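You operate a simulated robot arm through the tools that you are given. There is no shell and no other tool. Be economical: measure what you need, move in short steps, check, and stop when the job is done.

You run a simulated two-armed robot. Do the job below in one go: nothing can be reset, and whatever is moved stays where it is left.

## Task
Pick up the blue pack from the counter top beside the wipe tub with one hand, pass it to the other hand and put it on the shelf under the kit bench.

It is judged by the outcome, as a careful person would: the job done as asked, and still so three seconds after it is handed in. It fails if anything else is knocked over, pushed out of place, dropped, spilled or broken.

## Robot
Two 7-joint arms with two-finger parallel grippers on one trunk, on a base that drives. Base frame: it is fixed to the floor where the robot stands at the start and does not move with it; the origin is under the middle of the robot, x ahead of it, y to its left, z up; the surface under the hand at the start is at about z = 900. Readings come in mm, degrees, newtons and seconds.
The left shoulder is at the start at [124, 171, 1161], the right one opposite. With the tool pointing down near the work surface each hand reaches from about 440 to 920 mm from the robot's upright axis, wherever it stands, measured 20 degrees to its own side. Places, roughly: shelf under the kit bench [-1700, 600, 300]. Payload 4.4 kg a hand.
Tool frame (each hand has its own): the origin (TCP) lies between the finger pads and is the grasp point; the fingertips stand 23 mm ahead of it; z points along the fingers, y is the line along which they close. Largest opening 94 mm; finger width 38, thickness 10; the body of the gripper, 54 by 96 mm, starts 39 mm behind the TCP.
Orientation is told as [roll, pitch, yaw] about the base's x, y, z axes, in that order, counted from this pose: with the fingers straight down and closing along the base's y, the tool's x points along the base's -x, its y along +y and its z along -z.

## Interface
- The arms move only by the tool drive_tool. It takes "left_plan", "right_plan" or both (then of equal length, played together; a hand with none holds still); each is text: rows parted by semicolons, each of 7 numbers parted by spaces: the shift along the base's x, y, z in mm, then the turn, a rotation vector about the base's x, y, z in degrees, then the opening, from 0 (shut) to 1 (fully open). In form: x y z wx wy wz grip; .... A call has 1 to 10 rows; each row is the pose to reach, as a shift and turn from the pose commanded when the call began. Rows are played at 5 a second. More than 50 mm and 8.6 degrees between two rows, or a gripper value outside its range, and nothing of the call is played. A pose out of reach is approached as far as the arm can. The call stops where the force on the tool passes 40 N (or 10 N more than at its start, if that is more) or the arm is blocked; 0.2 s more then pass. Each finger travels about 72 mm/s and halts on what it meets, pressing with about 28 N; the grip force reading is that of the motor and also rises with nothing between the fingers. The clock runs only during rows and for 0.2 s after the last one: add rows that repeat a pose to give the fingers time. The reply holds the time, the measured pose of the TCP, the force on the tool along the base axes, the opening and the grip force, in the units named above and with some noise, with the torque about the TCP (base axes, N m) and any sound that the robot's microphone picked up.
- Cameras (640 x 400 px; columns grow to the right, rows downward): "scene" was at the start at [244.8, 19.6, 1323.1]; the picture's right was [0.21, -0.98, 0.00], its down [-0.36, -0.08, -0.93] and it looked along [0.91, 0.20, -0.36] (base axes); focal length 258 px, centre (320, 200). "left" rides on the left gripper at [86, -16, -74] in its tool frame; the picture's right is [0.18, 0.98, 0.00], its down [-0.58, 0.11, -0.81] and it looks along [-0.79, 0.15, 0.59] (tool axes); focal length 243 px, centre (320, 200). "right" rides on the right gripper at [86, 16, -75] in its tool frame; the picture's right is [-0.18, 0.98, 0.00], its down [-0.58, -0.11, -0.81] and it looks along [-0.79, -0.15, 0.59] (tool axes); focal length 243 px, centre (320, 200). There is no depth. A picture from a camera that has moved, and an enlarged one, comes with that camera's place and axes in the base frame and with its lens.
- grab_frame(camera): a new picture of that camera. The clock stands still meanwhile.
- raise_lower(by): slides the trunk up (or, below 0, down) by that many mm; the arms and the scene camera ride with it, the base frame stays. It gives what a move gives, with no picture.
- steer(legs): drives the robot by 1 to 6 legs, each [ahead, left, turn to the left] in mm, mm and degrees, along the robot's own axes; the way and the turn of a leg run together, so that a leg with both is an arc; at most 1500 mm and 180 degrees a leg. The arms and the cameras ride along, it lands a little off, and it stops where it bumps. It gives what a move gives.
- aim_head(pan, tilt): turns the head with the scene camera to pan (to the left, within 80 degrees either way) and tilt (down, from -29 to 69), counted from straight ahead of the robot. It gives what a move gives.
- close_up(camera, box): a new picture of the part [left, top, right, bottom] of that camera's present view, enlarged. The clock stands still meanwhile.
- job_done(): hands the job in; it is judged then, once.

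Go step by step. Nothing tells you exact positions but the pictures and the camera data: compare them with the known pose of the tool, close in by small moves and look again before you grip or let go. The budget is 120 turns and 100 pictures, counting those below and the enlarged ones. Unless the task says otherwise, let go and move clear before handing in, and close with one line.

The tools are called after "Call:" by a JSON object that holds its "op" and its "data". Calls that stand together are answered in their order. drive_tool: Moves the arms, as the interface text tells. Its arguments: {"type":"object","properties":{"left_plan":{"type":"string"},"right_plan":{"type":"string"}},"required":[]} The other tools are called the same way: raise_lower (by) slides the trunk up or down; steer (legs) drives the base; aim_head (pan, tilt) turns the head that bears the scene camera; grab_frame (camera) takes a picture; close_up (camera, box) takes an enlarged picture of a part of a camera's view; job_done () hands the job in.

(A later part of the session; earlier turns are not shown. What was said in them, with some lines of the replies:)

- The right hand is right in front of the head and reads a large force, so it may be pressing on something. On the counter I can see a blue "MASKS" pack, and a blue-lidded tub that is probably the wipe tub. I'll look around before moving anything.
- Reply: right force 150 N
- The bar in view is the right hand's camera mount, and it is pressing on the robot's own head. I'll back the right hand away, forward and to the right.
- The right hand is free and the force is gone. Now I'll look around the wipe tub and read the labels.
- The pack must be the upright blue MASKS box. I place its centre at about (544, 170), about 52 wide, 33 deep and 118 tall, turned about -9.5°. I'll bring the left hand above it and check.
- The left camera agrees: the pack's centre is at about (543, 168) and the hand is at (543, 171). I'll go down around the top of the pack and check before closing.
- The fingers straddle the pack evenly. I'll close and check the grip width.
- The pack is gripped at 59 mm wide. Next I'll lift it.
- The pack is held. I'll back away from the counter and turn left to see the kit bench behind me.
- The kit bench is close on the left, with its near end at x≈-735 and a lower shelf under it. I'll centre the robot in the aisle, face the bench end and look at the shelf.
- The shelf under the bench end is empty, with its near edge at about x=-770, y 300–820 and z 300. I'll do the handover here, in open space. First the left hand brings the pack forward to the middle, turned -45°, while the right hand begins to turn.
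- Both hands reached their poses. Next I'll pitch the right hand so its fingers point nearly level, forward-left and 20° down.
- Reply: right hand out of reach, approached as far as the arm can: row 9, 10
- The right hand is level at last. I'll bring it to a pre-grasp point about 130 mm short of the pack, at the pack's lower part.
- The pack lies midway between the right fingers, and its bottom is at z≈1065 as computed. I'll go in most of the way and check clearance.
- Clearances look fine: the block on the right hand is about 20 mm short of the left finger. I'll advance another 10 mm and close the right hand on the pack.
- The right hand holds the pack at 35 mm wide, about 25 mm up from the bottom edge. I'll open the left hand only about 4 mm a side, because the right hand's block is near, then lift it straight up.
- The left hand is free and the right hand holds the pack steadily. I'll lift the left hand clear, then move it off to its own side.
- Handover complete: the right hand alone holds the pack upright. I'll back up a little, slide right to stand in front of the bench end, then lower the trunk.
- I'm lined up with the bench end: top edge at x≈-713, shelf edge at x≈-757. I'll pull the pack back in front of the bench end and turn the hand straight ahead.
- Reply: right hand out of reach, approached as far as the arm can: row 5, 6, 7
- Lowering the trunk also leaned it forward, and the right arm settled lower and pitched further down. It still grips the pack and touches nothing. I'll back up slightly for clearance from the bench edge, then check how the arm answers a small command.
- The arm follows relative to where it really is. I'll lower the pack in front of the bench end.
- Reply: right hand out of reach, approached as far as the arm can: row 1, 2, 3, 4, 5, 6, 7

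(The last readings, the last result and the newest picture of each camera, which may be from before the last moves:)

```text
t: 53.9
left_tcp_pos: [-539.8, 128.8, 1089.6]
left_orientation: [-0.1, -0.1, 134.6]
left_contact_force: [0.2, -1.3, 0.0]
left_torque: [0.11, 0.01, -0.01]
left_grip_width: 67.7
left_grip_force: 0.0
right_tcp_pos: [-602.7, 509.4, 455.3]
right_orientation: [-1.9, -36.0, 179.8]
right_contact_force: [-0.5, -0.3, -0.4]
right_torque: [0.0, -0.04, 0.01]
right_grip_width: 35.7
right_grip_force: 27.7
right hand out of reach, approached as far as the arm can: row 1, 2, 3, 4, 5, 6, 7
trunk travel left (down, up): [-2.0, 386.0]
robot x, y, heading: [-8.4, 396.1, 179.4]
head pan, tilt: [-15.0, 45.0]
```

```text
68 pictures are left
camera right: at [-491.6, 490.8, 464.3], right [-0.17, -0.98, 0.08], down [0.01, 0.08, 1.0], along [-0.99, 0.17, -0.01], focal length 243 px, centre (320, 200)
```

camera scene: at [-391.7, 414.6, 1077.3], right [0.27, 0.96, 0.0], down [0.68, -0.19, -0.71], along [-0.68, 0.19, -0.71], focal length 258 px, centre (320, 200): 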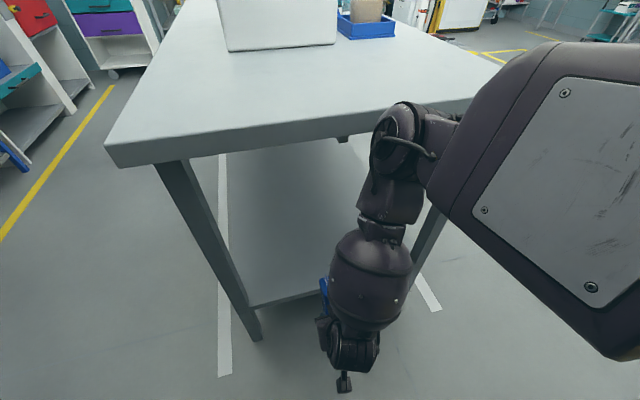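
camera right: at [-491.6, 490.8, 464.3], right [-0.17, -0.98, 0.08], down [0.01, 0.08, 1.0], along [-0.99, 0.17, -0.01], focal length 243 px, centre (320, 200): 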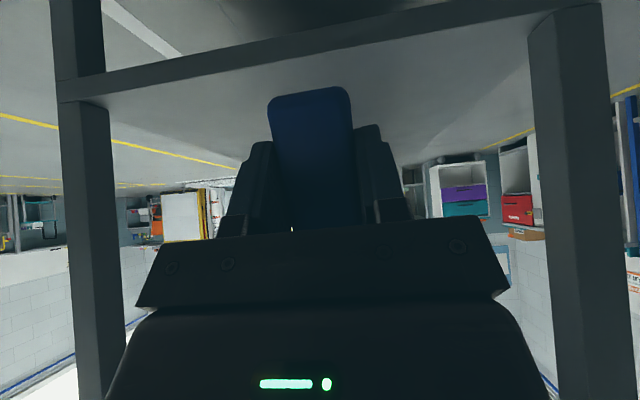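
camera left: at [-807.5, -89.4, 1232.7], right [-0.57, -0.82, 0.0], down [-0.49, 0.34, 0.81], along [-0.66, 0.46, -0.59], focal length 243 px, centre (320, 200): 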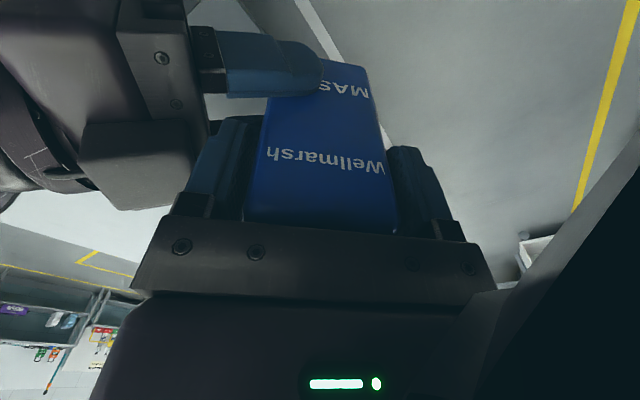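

Lowering straight brought the elbow forward, near the bench edge, so going in like this isn't safe. I'll rise again and turn the hand forward-left so the elbow swings out to the right.

Call:
{"op": "drive_tool", "data": {"right_plan": "0 0 35 0 0 6 0.1; 0 0 70 0 0 12 0.1; 0 5 105 0 0 18 0.1; 0 10 140 0 0 24 0.1; 0 15 175 0 0 30 0.1; 0 20 200 0 0 36 0.1; 0 20 200 0 0 42 0.1; 0 20 200 0 0 45 0.1; 0 20 200 0 0 45 0.1"}}

Call:
{"op": "grab_frame", "data": {"camera": "scene"}}

```text
t: 55.9
left_tcp_pos: [-539.8, 129.8, 1091.1]
left_orientation: [0.1, 0.0, 134.5]
left_contact_force: [-0.6, -0.2, -0.5]
left_torque: [0.0, -0.04, -0.01]
left_grip_width: 67.6
left_grip_force: 0.1
right_tcp_pos: [-605.0, 531.3, 656.5]
right_orientation: [0.1, -36.5, -135.3]
right_contact_force: [1.1, -0.1, -0.6]
right_torque: [0.02, 0.0, -0.02]
right_grip_width: 35.5
right_grip_force: 28.2
right hand out of reach, approached as far as the arm can: row 1, 2, 3, 4, 5, 6
trunk travel left (down, up): [-2.0, 386.0]
robot x, y, heading: [-10.1, 396.1, 179.5]
head pan, tilt: [-15.0, 45.0]
```

```text
67 pictures are left
camera scene: at [-392.2, 417.6, 1077.1], right [0.27, 0.96, 0.0], down [0.68, -0.19, -0.71], along [-0.68, 0.19, -0.71], focal length 258 px, centre (320, 200)
```

scene: 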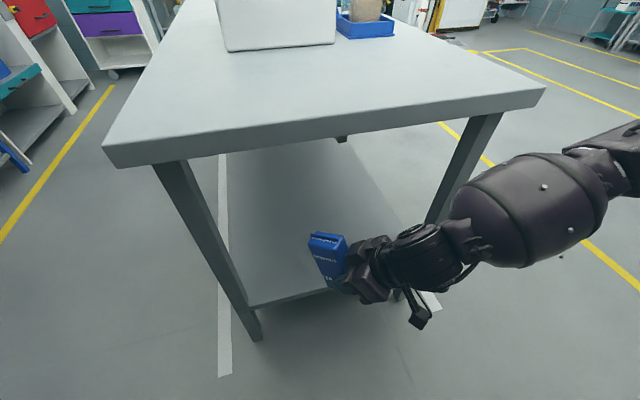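

That worked: the elbow is out to the right. Next I'll level the pack and lower it again in this posture.

Call:
{"op": "drive_tool", "data": {"right_plan": "0 0 0 -4.8 4.8 0 0.1; 0 0 0 -9.6 9.6 0 0.1; 0 0 0 -14.4 14.4 0 0.1; 0 0 0 -19.2 19.2 0 0.1; 0 0 0 -23.7 23.7 0 0.1; 0 0 -40 -23.7 23.7 0 0.1; 0 0 -80 -23.7 23.7 0 0.1; 0 0 -110 -23.7 23.7 0 0.1; 0 0 -110 -23.7 23.7 0 0.1"}}

Call:
{"op": "grab_frame", "data": {"camera": "scene"}}

```text
t: 57.9
left_tcp_pos: [-539.4, 130.0, 1092.0]
left_orientation: [0.0, 0.0, 134.6]
left_contact_force: [-0.1, 0.3, 0.5]
left_torque: [-0.04, 0.0, 0.0]
left_grip_width: 67.8
left_grip_force: 0.0
right_tcp_pos: [-604.0, 530.6, 546.3]
right_orientation: [0.6, -69.9, -135.8]
right_contact_force: [-0.2, -0.5, -1.0]
right_torque: [0.02, 0.0, 0.02]
right_grip_width: 35.4
right_grip_force: 28.3
trunk travel left (down, up): [-2.0, 386.0]
robot x, y, heading: [-12.9, 393.3, 179.6]
head pan, tilt: [-15.0, 45.0]
```

```text
66 pictures are left
camera scene: at [-391.9, 417.6, 1077.3], right [0.27, 0.96, 0.0], down [0.68, -0.19, -0.71], along [-0.68, 0.19, -0.71], focal length 258 px, centre (320, 200)
```

scene: 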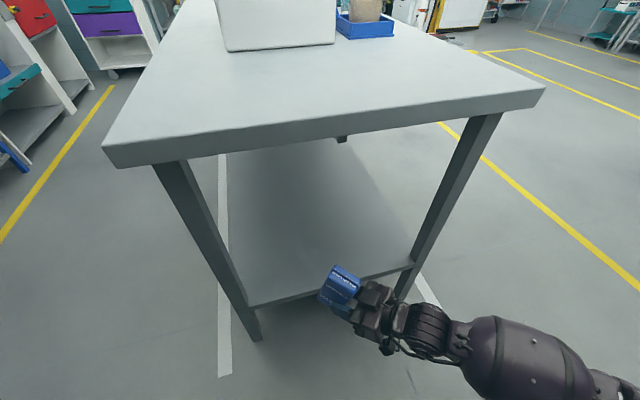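

The pack is now upright and clear of the bench. To go straight in under the bench with the arm behind the hand, I'll slide left, turn the robot 45° right so the fingers point straight at the shelf, and look.

Call:
{"op": "steer", "data": {"legs": [[0, 413, 0], [0, 0, -44.4]]}}

Call:
{"op": "aim_head", "data": {"pan": 10, "tilt": 45}}

Call:
{"op": "grab_frame", "data": {"camera": "scene"}}

Call:
{"op": "grab_frame", "data": {"camera": "right"}}

```text
t: 64.1
left_tcp_pos: [-603.2, 159.1, 1092.0]
left_orientation: [-0.1, 0.0, 90.5]
left_contact_force: [0.2, 0.4, -0.4]
left_torque: [-0.03, -0.01, 0.01]
left_grip_width: 67.7
left_grip_force: 0.2
right_tcp_pos: [-369.5, 490.7, 547.4]
right_orientation: [0.8, -70.0, 179.9]
right_contact_force: [-0.4, 0.3, -1.2]
right_torque: [0.02, -0.01, 0.03]
right_grip_width: 35.6
right_grip_force: 28.4
trunk travel left (down, up): [-2.0, 386.0]
robot x, y, heading: [-38.6, -21.4, 135.3]
head pan, tilt: [-15.0, 45.0]
```

```text
t: 65.0
left_tcp_pos: [-602.8, 158.0, 1091.7]
left_orientation: [0.0, 0.0, 90.5]
left_contact_force: [-0.1, -0.5, -0.6]
left_torque: [-0.02, -0.01, 0.0]
left_grip_width: 67.8
left_grip_force: 0.1
right_tcp_pos: [-371.1, 489.3, 547.2]
right_orientation: [0.7, -69.9, 180.0]
right_contact_force: [0.3, -0.1, -0.2]
right_torque: [-0.02, -0.02, -0.03]
right_grip_width: 35.6
right_grip_force: 27.6
trunk travel left (down, up): [-2.0, 386.0]
robot x, y, heading: [-36.5, -26.9, 135.4]
head pan, tilt: [10.0, 45.0]
```

```text
65 pictures are left
camera scene: at [-322.0, 237.3, 1077.2], right [0.57, 0.82, 0.0], down [0.58, -0.4, -0.71], along [-0.58, 0.4, -0.71], focal length 258 px, centre (320, 200)
```

scene: 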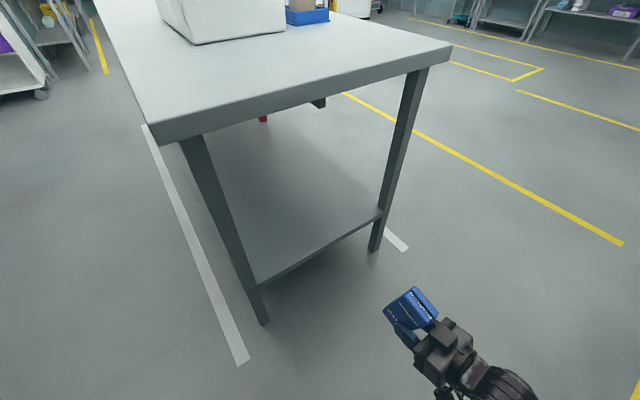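

```text
64 pictures are left
camera right: at [-271.3, 474.8, 490.7], right [-0.05, -0.98, 0.18], down [0.56, 0.12, 0.82], along [-0.83, 0.14, 0.54], focal length 243 px, centre (320, 200)
```

right: 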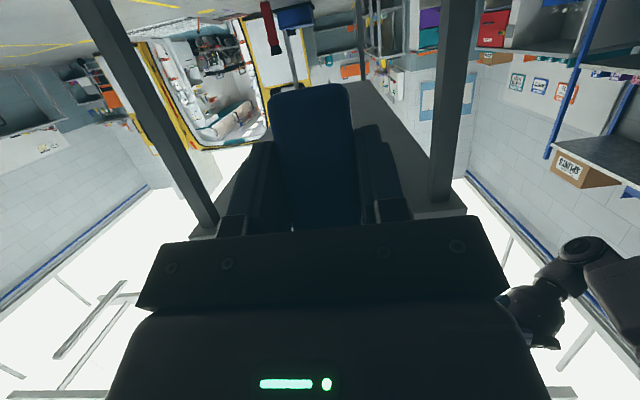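

Now the fingers point straight at the shelf and the arm is behind them. I'll drive straight toward the bench until the pack is just in front of the shelf.

Call:
{"op": "steer", "data": {"legs": [[189, 186, 0]]}}

Call:
{"op": "drive_tool", "data": {"right_plan": "0 0 -40 0 0 0 0.1; 0 0 -80 0 0 0 0.1; 0 0 -120 0 0 0 0.1; 0 0 -140 0 0 0 0.1; 0 0 -140 0 0 0 0.1"}}

Call:
{"op": "grab_frame", "data": {"camera": "scene"}}

Call:
{"op": "grab_frame", "data": {"camera": "right"}}

```text
t: 67.2
left_tcp_pos: [-866.5, 157.3, 1091.0]
left_orientation: [-0.1, 0.0, 90.4]
left_contact_force: [-1.4, 1.0, -0.6]
left_torque: [0.03, 0.01, 0.0]
left_grip_width: 67.7
left_grip_force: 0.0
right_tcp_pos: [-634.7, 490.3, 548.0]
right_orientation: [0.7, -70.0, 179.9]
right_contact_force: [-0.9, 0.2, -0.8]
right_torque: [0.01, -0.01, 0.0]
right_grip_width: 35.3
right_grip_force: 27.9
trunk travel left (down, up): [-2.0, 386.0]
robot x, y, heading: [-300.5, -24.2, 135.7]
head pan, tilt: [10.0, 45.0]
```

```text
t: 68.5
left_tcp_pos: [-865.8, 156.7, 1091.3]
left_orientation: [-0.1, 0.0, 90.4]
left_contact_force: [-0.2, 0.8, -0.2]
left_torque: [0.0, 0.0, 0.02]
left_grip_width: 67.8
left_grip_force: 0.1
right_tcp_pos: [-634.3, 490.8, 407.8]
right_orientation: [1.1, -70.0, 179.6]
right_contact_force: [0.6, 0.2, -0.9]
right_torque: [0.0, -0.01, 0.0]
right_grip_width: 35.5
right_grip_force: 28.0
trunk travel left (down, up): [-2.0, 386.0]
robot x, y, heading: [-306.2, -22.5, 135.4]
head pan, tilt: [10.0, 45.0]
```

```text
63 pictures are left
camera scene: at [-586.0, 237.2, 1077.3], right [0.57, 0.82, 0.0], down [0.58, -0.4, -0.71], along [-0.58, 0.4, -0.71], focal length 258 px, centre (320, 200)
```

scene: 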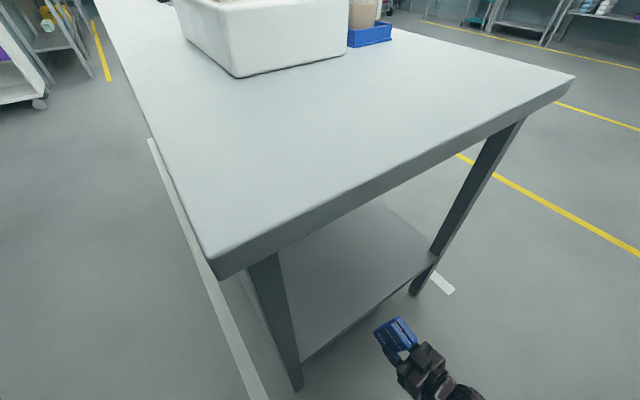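

```text
62 pictures are left
camera right: at [-535.5, 475.4, 351.0], right [-0.05, -0.98, 0.18], down [0.56, 0.12, 0.82], along [-0.83, 0.14, 0.54], focal length 243 px, centre (320, 200)
```

right: 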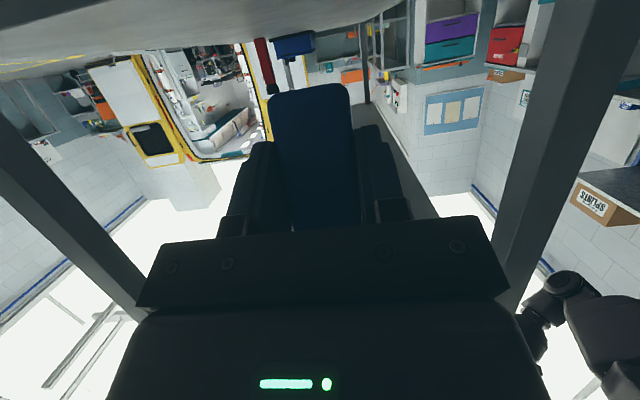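

Everything is clear: pack upright, shelf ahead, legs well to each side. I'll push it in over the shelf at the current height.

Call:
{"op": "drive_tool", "data": {"right_plan": "-40 0 0 0 0 0 0.1; -80 0 0 0 0 0 0.1; -120 0 0 0 0 0 0.1; -155 0 0 0 0 0 0.1; -188 0 0 0 0 0 0.1; -188 0 0 0 0 0 0.1"}}

Call:
{"op": "grab_frame", "data": {"camera": "right"}}

Call:
{"op": "aim_head", "data": {"pan": -20, "tilt": 60}}

Call:
{"op": "grab_frame", "data": {"camera": "scene"}}

```text
t: 69.8
left_tcp_pos: [-866.1, 157.6, 1090.8]
left_orientation: [0.0, 0.1, 90.5]
left_contact_force: [0.1, -0.9, 0.6]
left_torque: [0.0, 0.03, 0.01]
left_grip_width: 67.8
left_grip_force: 0.1
right_tcp_pos: [-822.8, 490.5, 407.5]
right_orientation: [0.7, -70.0, 179.8]
right_contact_force: [-0.3, 0.6, -0.4]
right_torque: [0.02, -0.02, -0.02]
right_grip_width: 35.6
right_grip_force: 27.8
trunk travel left (down, up): [-2.0, 386.0]
robot x, y, heading: [-302.5, -24.4, 135.6]
head pan, tilt: [10.0, 45.0]
```

```text
61 pictures are left
camera right: at [-724.1, 475.1, 350.9], right [-0.05, -0.98, 0.18], down [0.56, 0.12, 0.82], along [-0.83, 0.14, 0.54], focal length 243 px, centre (320, 200)
```

right: 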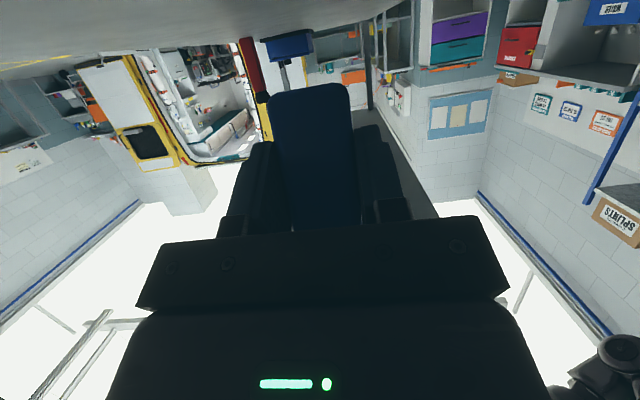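

```text
t: 70.8
left_tcp_pos: [-866.5, 157.3, 1090.5]
left_orientation: [0.0, -0.1, 90.4]
left_contact_force: [0.0, -0.7, -0.6]
left_torque: [-0.01, 0.01, 0.02]
left_grip_width: 68.0
left_grip_force: 0.0
right_tcp_pos: [-822.7, 490.2, 408.1]
right_orientation: [0.7, -70.0, 180.0]
right_contact_force: [0.3, -0.7, 0.1]
right_torque: [-0.02, 0.01, 0.0]
right_grip_width: 35.7
right_grip_force: 28.1
trunk travel left (down, up): [-2.0, 386.0]
robot x, y, heading: [-301.7, -24.1, 135.1]
head pan, tilt: [-20.0, 60.0]
```

```text
60 pictures are left
camera scene: at [-547.8, 251.2, 1057.8], right [0.9, 0.43, 0.0], down [0.37, -0.78, -0.5], along [-0.21, 0.45, -0.87], focal length 258 px, centre (320, 200)
```

scene: 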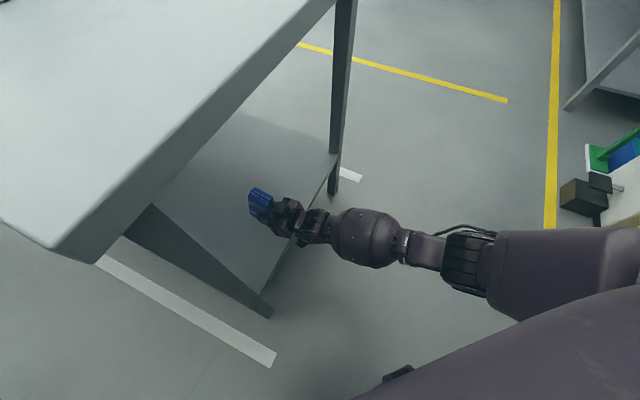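

Call:
{"op": "close_up", "data": {"camera": "scene", "box": [220, 140, 380, 300]}}

```text
2.50 times, centred on (300, 220) of scene
camera zoom: at [-547.8, 251.2, 1057.8], right [0.9, 0.43, 0.0], down [0.37, -0.78, -0.5], along [-0.21, 0.45, -0.87], focal length 646 px, centre (370, 150)
```

zoom: 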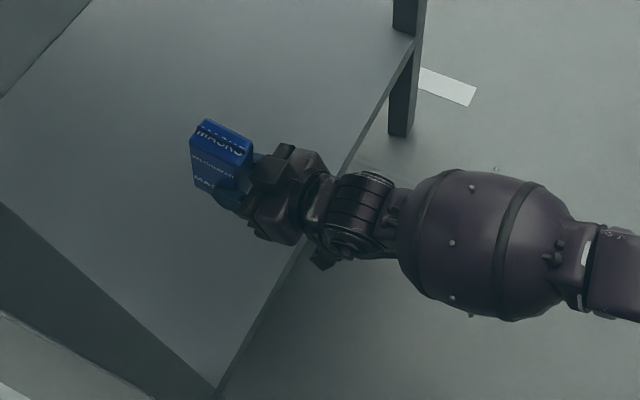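

Pack centre is about 95 mm in from the shelf edge, and the hand's camera is just outside the edge. I'll lower carefully and watch the force.

Call:
{"op": "drive_tool", "data": {"right_plan": "0 0 -20 0 0 0 0.1; 0 0 -38 0 0 0 0.1; 0 0 -50 0 0 0 0.1; 0 0 -50 0 0 0 0.1"}}

Call:
{"op": "close_up", "data": {"camera": "scene", "box": [220, 140, 380, 300]}}

Call:
{"op": "grab_frame", "data": {"camera": "right"}}

```text
t: 71.8
left_tcp_pos: [-865.6, 158.0, 1091.4]
left_orientation: [0.1, -0.1, 90.4]
left_contact_force: [-0.6, -0.2, 0.6]
left_torque: [-0.01, 0.01, -0.01]
left_grip_width: 67.7
left_grip_force: 0.0
right_tcp_pos: [-822.5, 490.8, 357.0]
right_orientation: [0.7, -70.0, 180.0]
right_contact_force: [0.4, -0.3, -0.8]
right_torque: [0.01, -0.02, -0.01]
right_grip_width: 35.4
right_grip_force: 28.1
trunk travel left (down, up): [-2.0, 386.0]
robot x, y, heading: [-304.0, -24.4, 135.3]
head pan, tilt: [-20.0, 60.0]
```

```text
2.50 times, centred on (300, 220) of scene
camera zoom: at [-547.7, 251.2, 1057.8], right [0.9, 0.43, 0.0], down [0.37, -0.78, -0.5], along [-0.21, 0.45, -0.87], focal length 646 px, centre (370, 150)
```

zoom: 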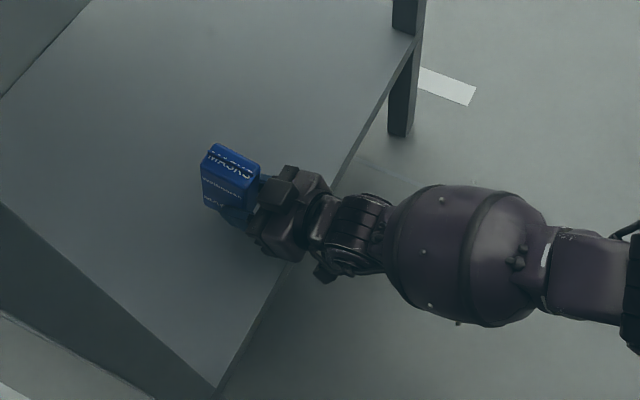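

```text
57 pictures are left
camera right: at [-723.4, 474.9, 300.7], right [-0.05, -0.98, 0.18], down [0.56, 0.12, 0.82], along [-0.83, 0.14, 0.54], focal length 243 px, centre (320, 200)
```

right: 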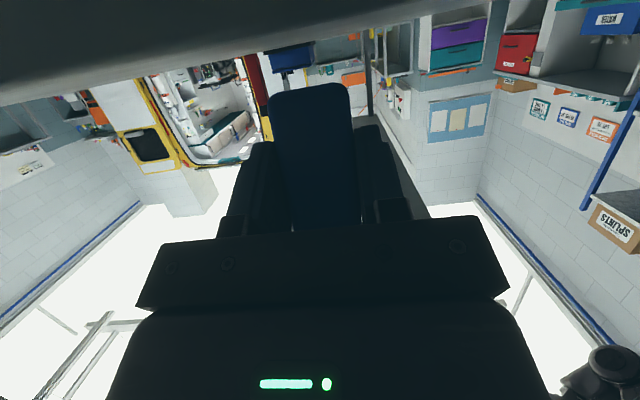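

The shelf surface is at z≈303, so contact should come at about TCP z 340. I'll ease down in small steps.

Call:
{"op": "drive_tool", "data": {"right_plan": "0 0 -6 0 0 0 0.1; 0 0 -10 0 0 0 0.1; 0 0 -13 0 0 0 0.1; 0 0 -13 0 0 0 0.1"}}

```text
t: 72.8
left_tcp_pos: [-866.9, 158.4, 1091.0]
left_orientation: [0.0, 0.0, 90.4]
left_contact_force: [0.1, 0.4, 0.2]
left_torque: [0.02, -0.02, 0.03]
left_grip_width: 67.5
left_grip_force: 0.1
right_tcp_pos: [-823.1, 489.6, 344.5]
right_orientation: [0.7, -70.0, 180.0]
right_contact_force: [0.4, 0.0, -0.8]
right_torque: [0.05, 0.0, 0.01]
right_grip_width: 35.3
right_grip_force: 28.4
trunk travel left (down, up): [-2.0, 386.0]
robot x, y, heading: [-306.0, -22.2, 135.4]
head pan, tilt: [-20.0, 60.0]
```

Call:
{"op": "drive_tool", "data": {"right_plan": "0 0 -2 0 0 0 0.1; 0 0 -4 0 0 0 0.1; 0 0 -4 0 0 0 0.1"}}

Call:
{"op": "close_up", "data": {"camera": "scene", "box": [240, 160, 320, 240]}}

```text
t: 73.6
left_tcp_pos: [-866.6, 158.0, 1091.2]
left_orientation: [0.1, 0.1, 90.4]
left_contact_force: [0.0, -0.4, -0.2]
left_torque: [0.0, 0.02, 0.0]
left_grip_width: 67.7
left_grip_force: 0.0
right_tcp_pos: [-823.0, 489.6, 341.4]
right_orientation: [0.5, -70.1, -179.8]
right_contact_force: [1.3, -0.1, 6.5]
right_torque: [0.07, -0.03, 0.0]
right_grip_width: 35.6
right_grip_force: 28.1
trunk travel left (down, up): [-2.0, 386.0]
robot x, y, heading: [-304.8, -23.6, 135.4]
head pan, tilt: [-20.0, 60.0]
```

```text
5.00 times, centred on (280, 200) of scene
camera zoom: at [-547.3, 250.8, 1058.1], right [0.9, 0.43, 0.0], down [0.37, -0.78, -0.5], along [-0.21, 0.45, -0.87], focal length 1291 px, centre (520, 200)
```

zoom: 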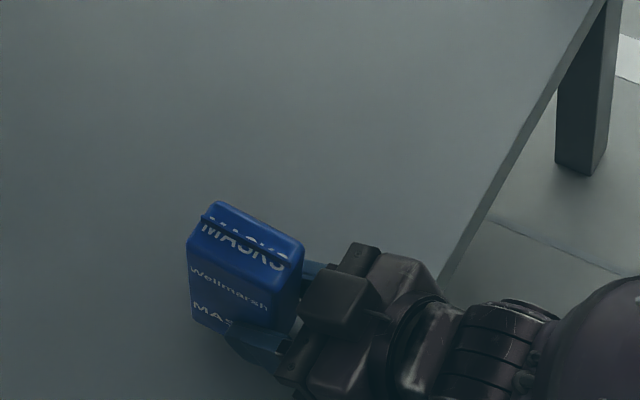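

A 6.5 N upward force at the predicted height, with little torque, means the pack's base is on the shelf. I'll open the right hand gently.

Call:
{"op": "drive_tool", "data": {"right_plan": "0 0 1 0 0 0 0.42; 0 0 1 0 0 0 0.5; 0 0 1 0 0 0 0.65; 0 0 1 0 0 0 0.8; 0 0 1 0 0 0 0.8"}}

Call:
{"op": "close_up", "data": {"camera": "scene", "box": [240, 160, 320, 240]}}

Call:
{"op": "grab_frame", "data": {"camera": "right"}}

```text
t: 74.8
left_tcp_pos: [-867.3, 158.7, 1092.6]
left_orientation: [0.1, 0.0, 90.4]
left_contact_force: [-0.8, -0.5, 0.4]
left_torque: [0.01, -0.03, -0.03]
left_grip_width: 67.6
left_grip_force: 0.0
right_tcp_pos: [-822.8, 490.0, 341.1]
right_orientation: [0.7, -70.0, 180.1]
right_contact_force: [-0.8, -0.3, -0.8]
right_torque: [-0.02, 0.02, 0.01]
right_grip_width: 75.3
right_grip_force: 0.0
trunk travel left (down, up): [-2.0, 386.0]
robot x, y, heading: [-302.6, -25.0, 135.4]
head pan, tilt: [-20.0, 60.0]
```

```text
5.00 times, centred on (280, 200) of scene
camera zoom: at [-547.7, 251.2, 1057.8], right [0.9, 0.43, 0.0], down [0.37, -0.78, -0.5], along [-0.21, 0.45, -0.87], focal length 1291 px, centre (520, 200)
```

zoom: 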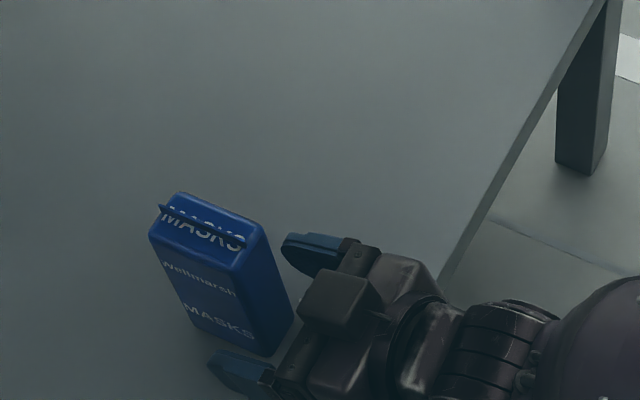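

```text
54 pictures are left
camera right: at [-723.6, 474.6, 284.5], right [-0.05, -0.98, 0.18], down [0.56, 0.12, 0.82], along [-0.83, 0.14, 0.54], focal length 243 px, centre (320, 200)
```

right: 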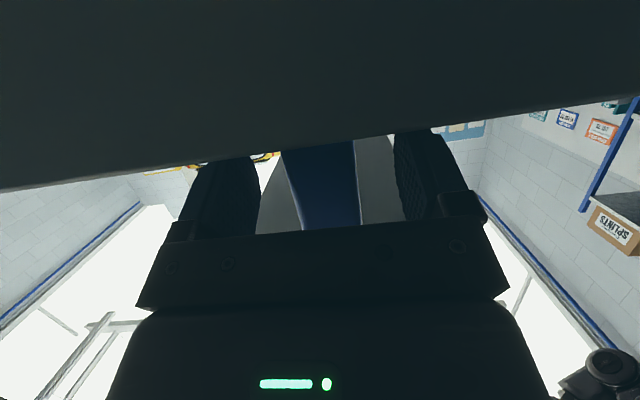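

The pack stands free on the shelf between the open fingers. I'll withdraw straight back.

Call:
{"op": "drive_tool", "data": {"right_plan": "12 0 0 0 0 0 0.8; 30 0 0 0 0 0 0.8; 60 0 0 0 0 0 0.8; 100 0 5 0 0 0 0.8; 145 0 20 0 0 0 0.8; 190 0 40 0 0 0 0.8; 230 0 50 0 0 0 0.8"}}

Call:
{"op": "close_up", "data": {"camera": "scene", "box": [200, 120, 360, 280]}}

Call:
{"op": "grab_frame", "data": {"camera": "right"}}

```text
t: 76.4
left_tcp_pos: [-866.4, 158.3, 1092.2]
left_orientation: [0.0, 0.0, 90.4]
left_contact_force: [-0.2, -0.6, 0.0]
left_torque: [0.0, 0.01, -0.02]
left_grip_width: 67.7
left_grip_force: 0.1
right_tcp_pos: [-590.6, 491.2, 391.0]
right_orientation: [1.9, -69.9, 179.0]
right_contact_force: [-0.2, -0.4, 0.6]
right_torque: [-0.03, -0.01, 0.0]
right_grip_width: 75.2
right_grip_force: 0.1
trunk travel left (down, up): [-2.0, 386.0]
robot x, y, heading: [-303.1, -28.4, 135.4]
head pan, tilt: [-20.0, 60.0]
```

```text
2.50 times, centred on (280, 200) of scene
camera zoom: at [-547.5, 251.2, 1057.8], right [0.9, 0.43, 0.0], down [0.37, -0.78, -0.5], along [-0.21, 0.45, -0.87], focal length 646 px, centre (420, 200)
```

zoom: 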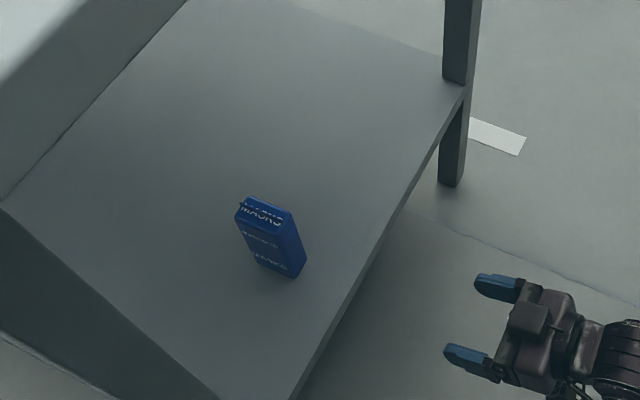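

```text
52 pictures are left
camera right: at [-491.5, 475.4, 334.4], right [-0.05, -0.98, 0.18], down [0.56, 0.13, 0.82], along [-0.83, 0.14, 0.54], focal length 243 px, centre (320, 200)
```

right: 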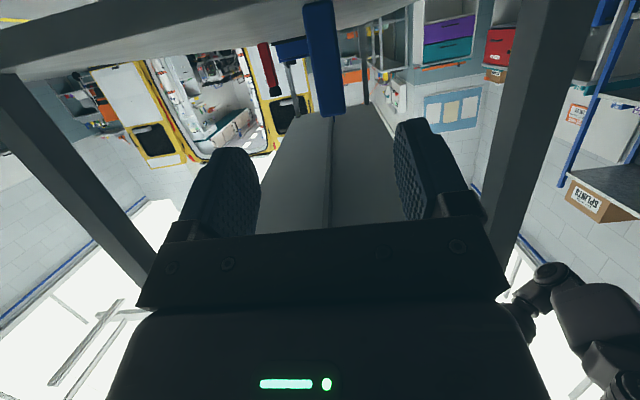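

The pack stands upright on the shelf, well inside the edge, and both hands are clear with nothing else touched. I'm handing in now.

Call:
{"op": "job_done", "data": {}}

```text
The job is handed in.
```

The left hand picked up the blue MASKS pack and passed it to the right, which stood it upright on the shelf under the kit bench. The job is handed in.
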